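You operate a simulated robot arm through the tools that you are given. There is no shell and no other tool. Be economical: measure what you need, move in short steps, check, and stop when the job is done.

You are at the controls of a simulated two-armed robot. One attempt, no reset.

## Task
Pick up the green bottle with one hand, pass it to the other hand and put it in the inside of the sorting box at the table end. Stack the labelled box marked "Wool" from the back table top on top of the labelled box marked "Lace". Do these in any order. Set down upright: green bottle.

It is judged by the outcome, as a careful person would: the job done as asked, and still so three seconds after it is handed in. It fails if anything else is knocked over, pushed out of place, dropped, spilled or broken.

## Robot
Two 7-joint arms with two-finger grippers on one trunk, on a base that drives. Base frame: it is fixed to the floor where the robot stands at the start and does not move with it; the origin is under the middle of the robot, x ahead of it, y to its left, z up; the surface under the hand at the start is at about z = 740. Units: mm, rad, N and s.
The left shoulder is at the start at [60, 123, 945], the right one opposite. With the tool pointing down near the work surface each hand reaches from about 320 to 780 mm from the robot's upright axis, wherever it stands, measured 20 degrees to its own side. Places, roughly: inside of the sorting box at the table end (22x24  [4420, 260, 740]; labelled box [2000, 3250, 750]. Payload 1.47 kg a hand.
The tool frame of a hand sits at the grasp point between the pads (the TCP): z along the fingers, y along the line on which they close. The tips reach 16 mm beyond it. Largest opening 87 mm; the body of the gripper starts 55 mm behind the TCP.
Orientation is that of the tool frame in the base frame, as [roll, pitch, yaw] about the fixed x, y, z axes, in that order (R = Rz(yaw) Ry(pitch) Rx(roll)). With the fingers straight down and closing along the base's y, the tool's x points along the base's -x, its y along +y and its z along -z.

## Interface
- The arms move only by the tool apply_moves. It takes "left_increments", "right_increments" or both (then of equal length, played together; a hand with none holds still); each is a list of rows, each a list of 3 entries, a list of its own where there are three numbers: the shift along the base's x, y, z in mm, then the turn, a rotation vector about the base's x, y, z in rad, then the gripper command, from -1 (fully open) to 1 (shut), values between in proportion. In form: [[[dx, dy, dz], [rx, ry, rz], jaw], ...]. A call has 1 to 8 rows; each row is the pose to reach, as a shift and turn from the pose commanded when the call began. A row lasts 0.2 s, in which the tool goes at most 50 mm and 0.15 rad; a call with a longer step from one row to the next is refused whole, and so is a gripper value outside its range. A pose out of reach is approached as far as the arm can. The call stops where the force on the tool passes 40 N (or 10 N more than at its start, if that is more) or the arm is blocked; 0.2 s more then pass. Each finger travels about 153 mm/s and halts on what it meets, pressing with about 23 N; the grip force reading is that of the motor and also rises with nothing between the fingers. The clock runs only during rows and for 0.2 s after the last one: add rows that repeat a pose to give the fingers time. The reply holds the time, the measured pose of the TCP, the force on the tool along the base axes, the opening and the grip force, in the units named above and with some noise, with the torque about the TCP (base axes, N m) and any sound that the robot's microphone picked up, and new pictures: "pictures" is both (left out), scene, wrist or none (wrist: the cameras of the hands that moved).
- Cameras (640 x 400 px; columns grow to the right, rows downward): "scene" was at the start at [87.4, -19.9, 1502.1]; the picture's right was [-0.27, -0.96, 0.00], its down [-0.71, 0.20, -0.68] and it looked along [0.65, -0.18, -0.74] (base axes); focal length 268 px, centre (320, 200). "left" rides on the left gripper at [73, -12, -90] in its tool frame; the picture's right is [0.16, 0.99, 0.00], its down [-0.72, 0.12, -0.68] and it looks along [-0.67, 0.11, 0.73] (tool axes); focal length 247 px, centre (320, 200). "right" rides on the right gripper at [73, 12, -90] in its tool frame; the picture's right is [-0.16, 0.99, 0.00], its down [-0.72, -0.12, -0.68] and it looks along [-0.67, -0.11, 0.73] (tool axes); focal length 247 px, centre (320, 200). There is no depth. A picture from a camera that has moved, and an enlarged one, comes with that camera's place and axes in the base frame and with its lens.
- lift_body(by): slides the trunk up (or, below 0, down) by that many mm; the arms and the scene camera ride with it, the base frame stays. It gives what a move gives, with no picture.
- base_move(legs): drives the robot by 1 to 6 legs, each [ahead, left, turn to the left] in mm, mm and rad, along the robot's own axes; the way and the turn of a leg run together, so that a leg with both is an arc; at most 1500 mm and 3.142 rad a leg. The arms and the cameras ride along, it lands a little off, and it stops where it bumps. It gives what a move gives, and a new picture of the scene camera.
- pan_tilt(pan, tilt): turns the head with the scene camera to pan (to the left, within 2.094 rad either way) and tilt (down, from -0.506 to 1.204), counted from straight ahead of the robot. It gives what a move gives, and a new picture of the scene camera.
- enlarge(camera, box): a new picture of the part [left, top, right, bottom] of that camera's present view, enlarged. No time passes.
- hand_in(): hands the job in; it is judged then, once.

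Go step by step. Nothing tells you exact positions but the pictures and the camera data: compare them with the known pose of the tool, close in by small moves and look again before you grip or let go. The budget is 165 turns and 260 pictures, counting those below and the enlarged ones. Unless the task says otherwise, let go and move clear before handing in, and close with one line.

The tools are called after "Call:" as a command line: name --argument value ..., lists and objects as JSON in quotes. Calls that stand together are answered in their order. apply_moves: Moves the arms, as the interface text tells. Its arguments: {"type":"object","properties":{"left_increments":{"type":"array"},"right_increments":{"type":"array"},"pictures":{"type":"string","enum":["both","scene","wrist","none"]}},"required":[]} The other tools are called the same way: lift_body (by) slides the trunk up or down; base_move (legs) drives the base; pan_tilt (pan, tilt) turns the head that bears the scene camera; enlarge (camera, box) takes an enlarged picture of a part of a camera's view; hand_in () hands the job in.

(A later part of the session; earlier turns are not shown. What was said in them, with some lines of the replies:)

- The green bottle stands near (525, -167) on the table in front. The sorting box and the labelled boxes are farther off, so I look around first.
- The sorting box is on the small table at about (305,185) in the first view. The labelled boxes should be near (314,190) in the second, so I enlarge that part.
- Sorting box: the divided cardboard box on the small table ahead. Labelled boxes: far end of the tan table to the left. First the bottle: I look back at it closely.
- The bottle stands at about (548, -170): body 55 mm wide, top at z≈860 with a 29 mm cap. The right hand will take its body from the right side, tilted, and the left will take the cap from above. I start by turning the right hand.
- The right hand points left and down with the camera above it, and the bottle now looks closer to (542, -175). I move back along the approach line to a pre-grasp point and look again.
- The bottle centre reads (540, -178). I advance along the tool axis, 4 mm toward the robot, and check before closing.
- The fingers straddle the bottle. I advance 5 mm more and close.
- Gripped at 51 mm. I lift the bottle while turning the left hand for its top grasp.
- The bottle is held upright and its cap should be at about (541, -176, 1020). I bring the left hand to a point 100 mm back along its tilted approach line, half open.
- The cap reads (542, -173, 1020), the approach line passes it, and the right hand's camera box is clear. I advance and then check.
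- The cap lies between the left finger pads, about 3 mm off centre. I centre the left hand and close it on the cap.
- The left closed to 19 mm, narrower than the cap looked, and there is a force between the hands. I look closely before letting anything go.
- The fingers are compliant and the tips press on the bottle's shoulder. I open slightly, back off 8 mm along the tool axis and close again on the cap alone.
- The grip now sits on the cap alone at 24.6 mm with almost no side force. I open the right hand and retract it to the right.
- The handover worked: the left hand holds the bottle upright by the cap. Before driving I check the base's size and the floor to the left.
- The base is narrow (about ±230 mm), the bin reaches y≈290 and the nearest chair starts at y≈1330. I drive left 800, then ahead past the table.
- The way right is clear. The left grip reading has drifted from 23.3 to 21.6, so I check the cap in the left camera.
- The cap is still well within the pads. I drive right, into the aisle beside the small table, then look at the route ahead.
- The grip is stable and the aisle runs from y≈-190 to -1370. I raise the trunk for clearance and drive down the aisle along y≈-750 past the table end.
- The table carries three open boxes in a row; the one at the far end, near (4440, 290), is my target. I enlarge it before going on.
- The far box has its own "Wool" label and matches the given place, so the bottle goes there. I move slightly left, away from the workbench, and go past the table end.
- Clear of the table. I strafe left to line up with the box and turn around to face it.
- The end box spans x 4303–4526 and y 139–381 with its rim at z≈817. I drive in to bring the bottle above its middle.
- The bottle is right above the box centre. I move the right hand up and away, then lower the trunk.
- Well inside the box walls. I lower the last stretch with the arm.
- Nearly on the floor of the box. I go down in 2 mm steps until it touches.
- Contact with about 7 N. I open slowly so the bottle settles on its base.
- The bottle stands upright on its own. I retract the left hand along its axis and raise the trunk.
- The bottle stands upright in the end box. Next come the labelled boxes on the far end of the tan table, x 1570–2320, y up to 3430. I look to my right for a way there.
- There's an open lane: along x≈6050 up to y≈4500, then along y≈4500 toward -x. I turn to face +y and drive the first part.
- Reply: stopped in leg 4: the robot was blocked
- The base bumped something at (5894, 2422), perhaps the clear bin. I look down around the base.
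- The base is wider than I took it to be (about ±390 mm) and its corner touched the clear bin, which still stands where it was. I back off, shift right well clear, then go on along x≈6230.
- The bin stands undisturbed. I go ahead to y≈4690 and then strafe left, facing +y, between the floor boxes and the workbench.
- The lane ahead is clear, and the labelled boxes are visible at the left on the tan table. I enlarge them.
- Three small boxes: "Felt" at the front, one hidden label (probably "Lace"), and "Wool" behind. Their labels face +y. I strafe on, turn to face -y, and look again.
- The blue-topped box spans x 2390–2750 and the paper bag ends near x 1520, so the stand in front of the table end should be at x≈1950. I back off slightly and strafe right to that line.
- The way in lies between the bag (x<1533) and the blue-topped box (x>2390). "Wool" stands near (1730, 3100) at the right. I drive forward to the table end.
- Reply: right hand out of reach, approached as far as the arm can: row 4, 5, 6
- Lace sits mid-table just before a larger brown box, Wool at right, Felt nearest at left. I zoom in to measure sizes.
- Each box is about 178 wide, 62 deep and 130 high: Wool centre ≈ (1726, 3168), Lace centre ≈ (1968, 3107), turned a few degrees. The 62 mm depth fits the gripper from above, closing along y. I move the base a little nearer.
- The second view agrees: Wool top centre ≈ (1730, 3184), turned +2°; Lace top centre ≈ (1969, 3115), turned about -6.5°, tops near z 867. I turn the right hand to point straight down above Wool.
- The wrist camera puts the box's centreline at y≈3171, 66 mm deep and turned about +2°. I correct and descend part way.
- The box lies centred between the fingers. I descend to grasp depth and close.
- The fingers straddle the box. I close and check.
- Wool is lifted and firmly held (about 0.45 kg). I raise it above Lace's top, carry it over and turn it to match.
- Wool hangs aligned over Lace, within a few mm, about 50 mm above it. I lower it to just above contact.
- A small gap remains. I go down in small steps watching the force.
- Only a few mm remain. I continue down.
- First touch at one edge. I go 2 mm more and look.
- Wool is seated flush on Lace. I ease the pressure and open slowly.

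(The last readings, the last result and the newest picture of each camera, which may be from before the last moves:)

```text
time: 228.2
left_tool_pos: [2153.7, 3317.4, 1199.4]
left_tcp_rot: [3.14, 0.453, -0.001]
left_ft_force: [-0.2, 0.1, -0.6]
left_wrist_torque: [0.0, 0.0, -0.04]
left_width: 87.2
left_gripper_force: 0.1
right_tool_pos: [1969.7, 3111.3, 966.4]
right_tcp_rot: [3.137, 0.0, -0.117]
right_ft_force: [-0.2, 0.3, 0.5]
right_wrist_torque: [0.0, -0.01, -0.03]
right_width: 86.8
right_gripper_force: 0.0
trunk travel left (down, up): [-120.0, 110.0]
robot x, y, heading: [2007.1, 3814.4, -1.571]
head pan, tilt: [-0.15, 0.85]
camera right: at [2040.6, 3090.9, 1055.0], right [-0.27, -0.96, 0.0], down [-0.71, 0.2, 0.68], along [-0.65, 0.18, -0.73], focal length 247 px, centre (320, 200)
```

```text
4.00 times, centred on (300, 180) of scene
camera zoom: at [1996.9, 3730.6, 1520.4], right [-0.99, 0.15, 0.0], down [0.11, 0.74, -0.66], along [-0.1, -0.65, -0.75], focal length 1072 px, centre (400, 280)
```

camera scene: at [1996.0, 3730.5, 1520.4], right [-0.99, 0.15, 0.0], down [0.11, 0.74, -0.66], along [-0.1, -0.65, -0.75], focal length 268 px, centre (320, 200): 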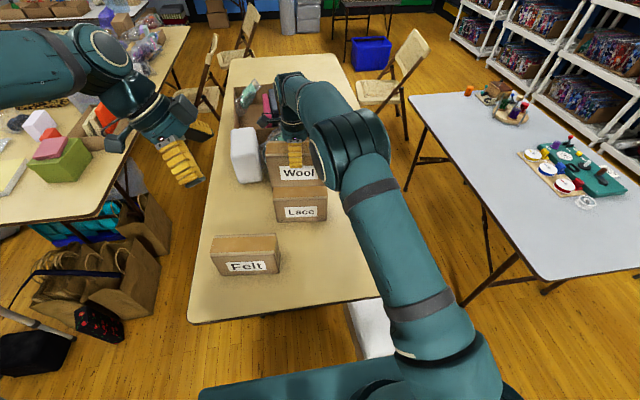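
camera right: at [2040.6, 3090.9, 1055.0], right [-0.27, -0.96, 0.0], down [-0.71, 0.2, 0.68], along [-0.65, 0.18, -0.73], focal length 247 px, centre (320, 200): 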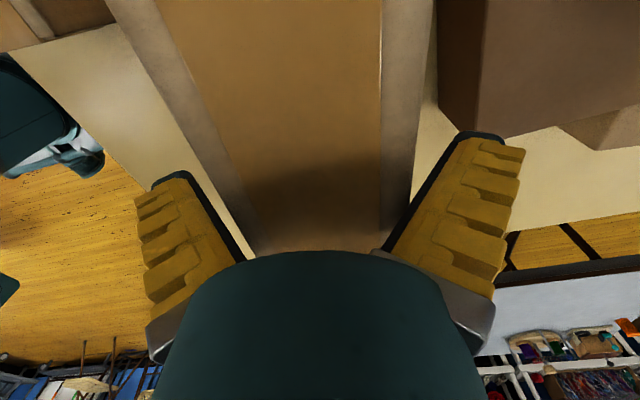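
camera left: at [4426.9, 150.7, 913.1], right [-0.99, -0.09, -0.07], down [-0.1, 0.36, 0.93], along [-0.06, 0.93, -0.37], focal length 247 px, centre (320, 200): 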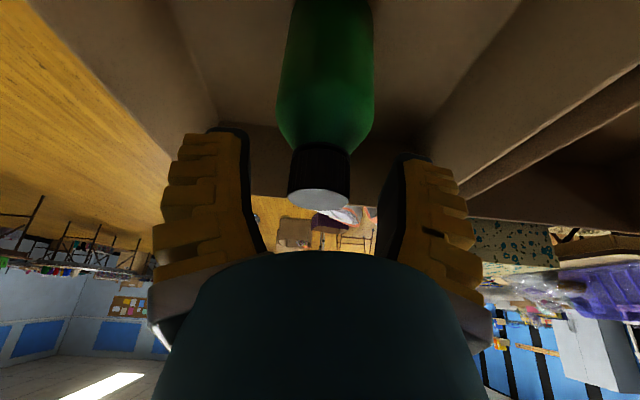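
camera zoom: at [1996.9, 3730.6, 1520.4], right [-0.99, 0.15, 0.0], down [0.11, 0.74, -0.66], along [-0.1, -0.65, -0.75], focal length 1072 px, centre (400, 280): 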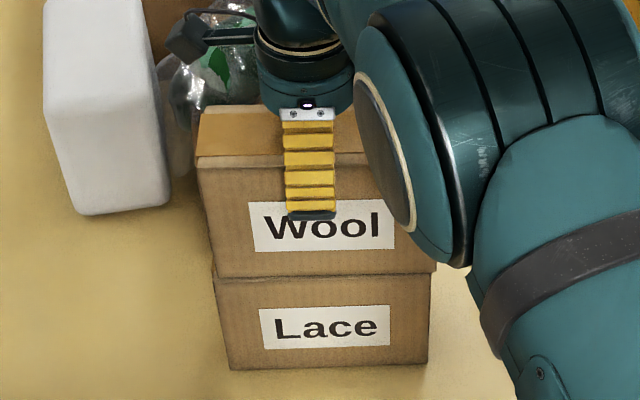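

Released and standing. I raise the hand straight up.

Call:
apply_moves --right_increments '[[[0, 0, 10], [0, 0, 0], -1], [[0, 0, 25], [0, 0, 0], -1], [[0, 0, 45], [0, 0, 0], -1], [[0, 0, 75], [0, 0, 0], -1], [[0, 0, 115], [0, 0, 0], -1], [[0, 0, 155], [0, 0, 0], -1], [[-40, 20, 165], [0, 0, 0], -1], [[-80, 40, 165], [0, 0, 0], -1]]' --pictures "scene"

Call:
base_move --legs '[[-200, 0, 0]]'

Call:
enlarge --camera "scene" --box '[220, 80, 420, 205]'

```text
time: 230.0
left_tool_pos: [2153.7, 3318.0, 1200.5]
left_tcp_rot: [3.14, 0.452, -0.001]
left_ft_force: [0.3, -0.6, 1.0]
left_wrist_torque: [-0.02, -0.02, 0.01]
left_width: 87.1
left_gripper_force: 0.1
right_tool_pos: [1889.5, 3151.9, 1132.2]
right_tcp_rot: [3.136, -0.001, -0.115]
right_ft_force: [0.1, -0.4, -0.9]
right_wrist_torque: [-0.02, 0.0, -0.01]
right_width: 87.1
right_gripper_force: 0.0
trunk travel left (down, up): [-120.0, 110.0]
robot x, y, heading: [2006.2, 3815.4, -1.565]
head pan, tilt: [-0.15, 0.85]
camera scene: at [1996.2, 3730.9, 1520.4], right [-0.99, 0.15, 0.0], down [0.11, 0.74, -0.66], along [-0.1, -0.65, -0.75], focal length 268 px, centre (320, 200)
```

scene: 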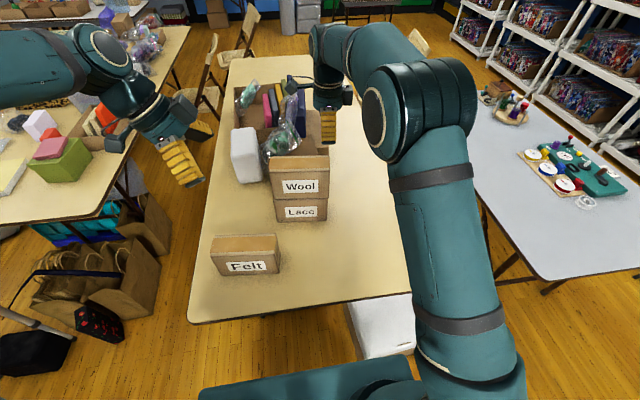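

```text
time: 231.6
left_tool_pos: [2153.8, 3522.0, 1201.1]
left_tcp_rot: [3.138, 0.453, -0.001]
left_ft_force: [-0.5, 0.4, 0.4]
left_wrist_torque: [-0.02, 0.01, -0.01]
left_width: 87.3
left_gripper_force: 0.1
right_tool_pos: [1891.7, 3355.6, 1131.4]
right_tcp_rot: [3.139, 0.0, -0.116]
right_ft_force: [0.4, 0.4, 0.1]
right_wrist_torque: [-0.03, 0.01, 0.03]
right_width: 87.2
right_gripper_force: 0.0
trunk travel left (down, up): [-120.0, 110.0]
robot x, y, heading: [2006.2, 4021.9, -1.566]
head pan, tilt: [-0.15, 0.85]
camera scene: at [1996.4, 3935.1, 1520.5], right [-0.99, 0.15, 0.0], down [0.11, 0.74, -0.66], along [-0.1, -0.65, -0.75], focal length 268 px, centre (320, 200)
```

scene: 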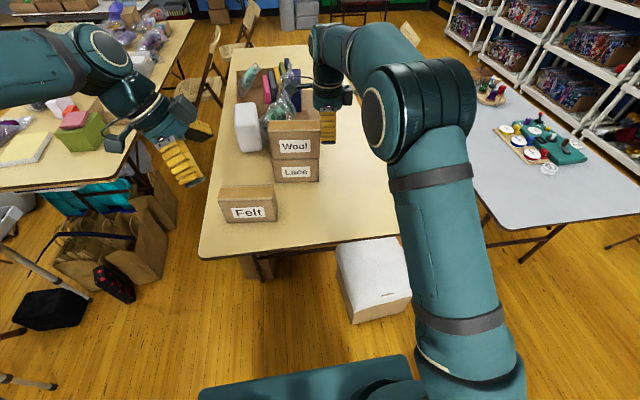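

```text
3.20 times, centred on (320, 142) of scene
camera zoom: at [1996.4, 3935.1, 1520.5], right [-0.99, 0.15, 0.0], down [0.11, 0.74, -0.66], along [-0.1, -0.65, -0.75], focal length 858 px, centre (320, 384)
```

zoom: 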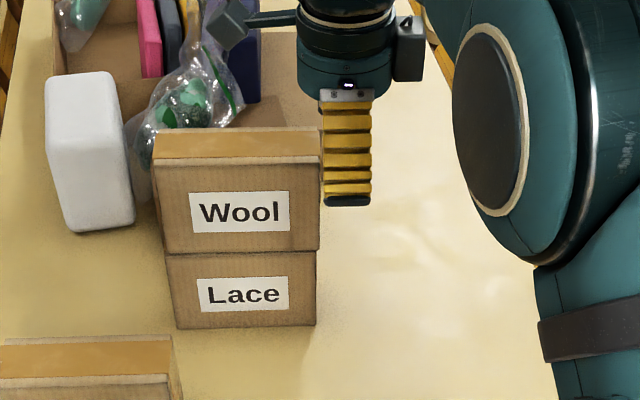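

Wool stands squarely on Lace, the bottle stands upright in the end box, and both hands are empty and clear. I hand the job in.

Call:
hand_in

```text
The job is handed in.
```

The job is handed in: the green bottle was passed from the right hand to the left and stands upright in the sorting box at the table end, and Wool sits squarely on top of Lace. On the way the base bumped the clear plastic bin on the floor; the pictures afterwards showed it upright and, as far as I could measure, where it was.
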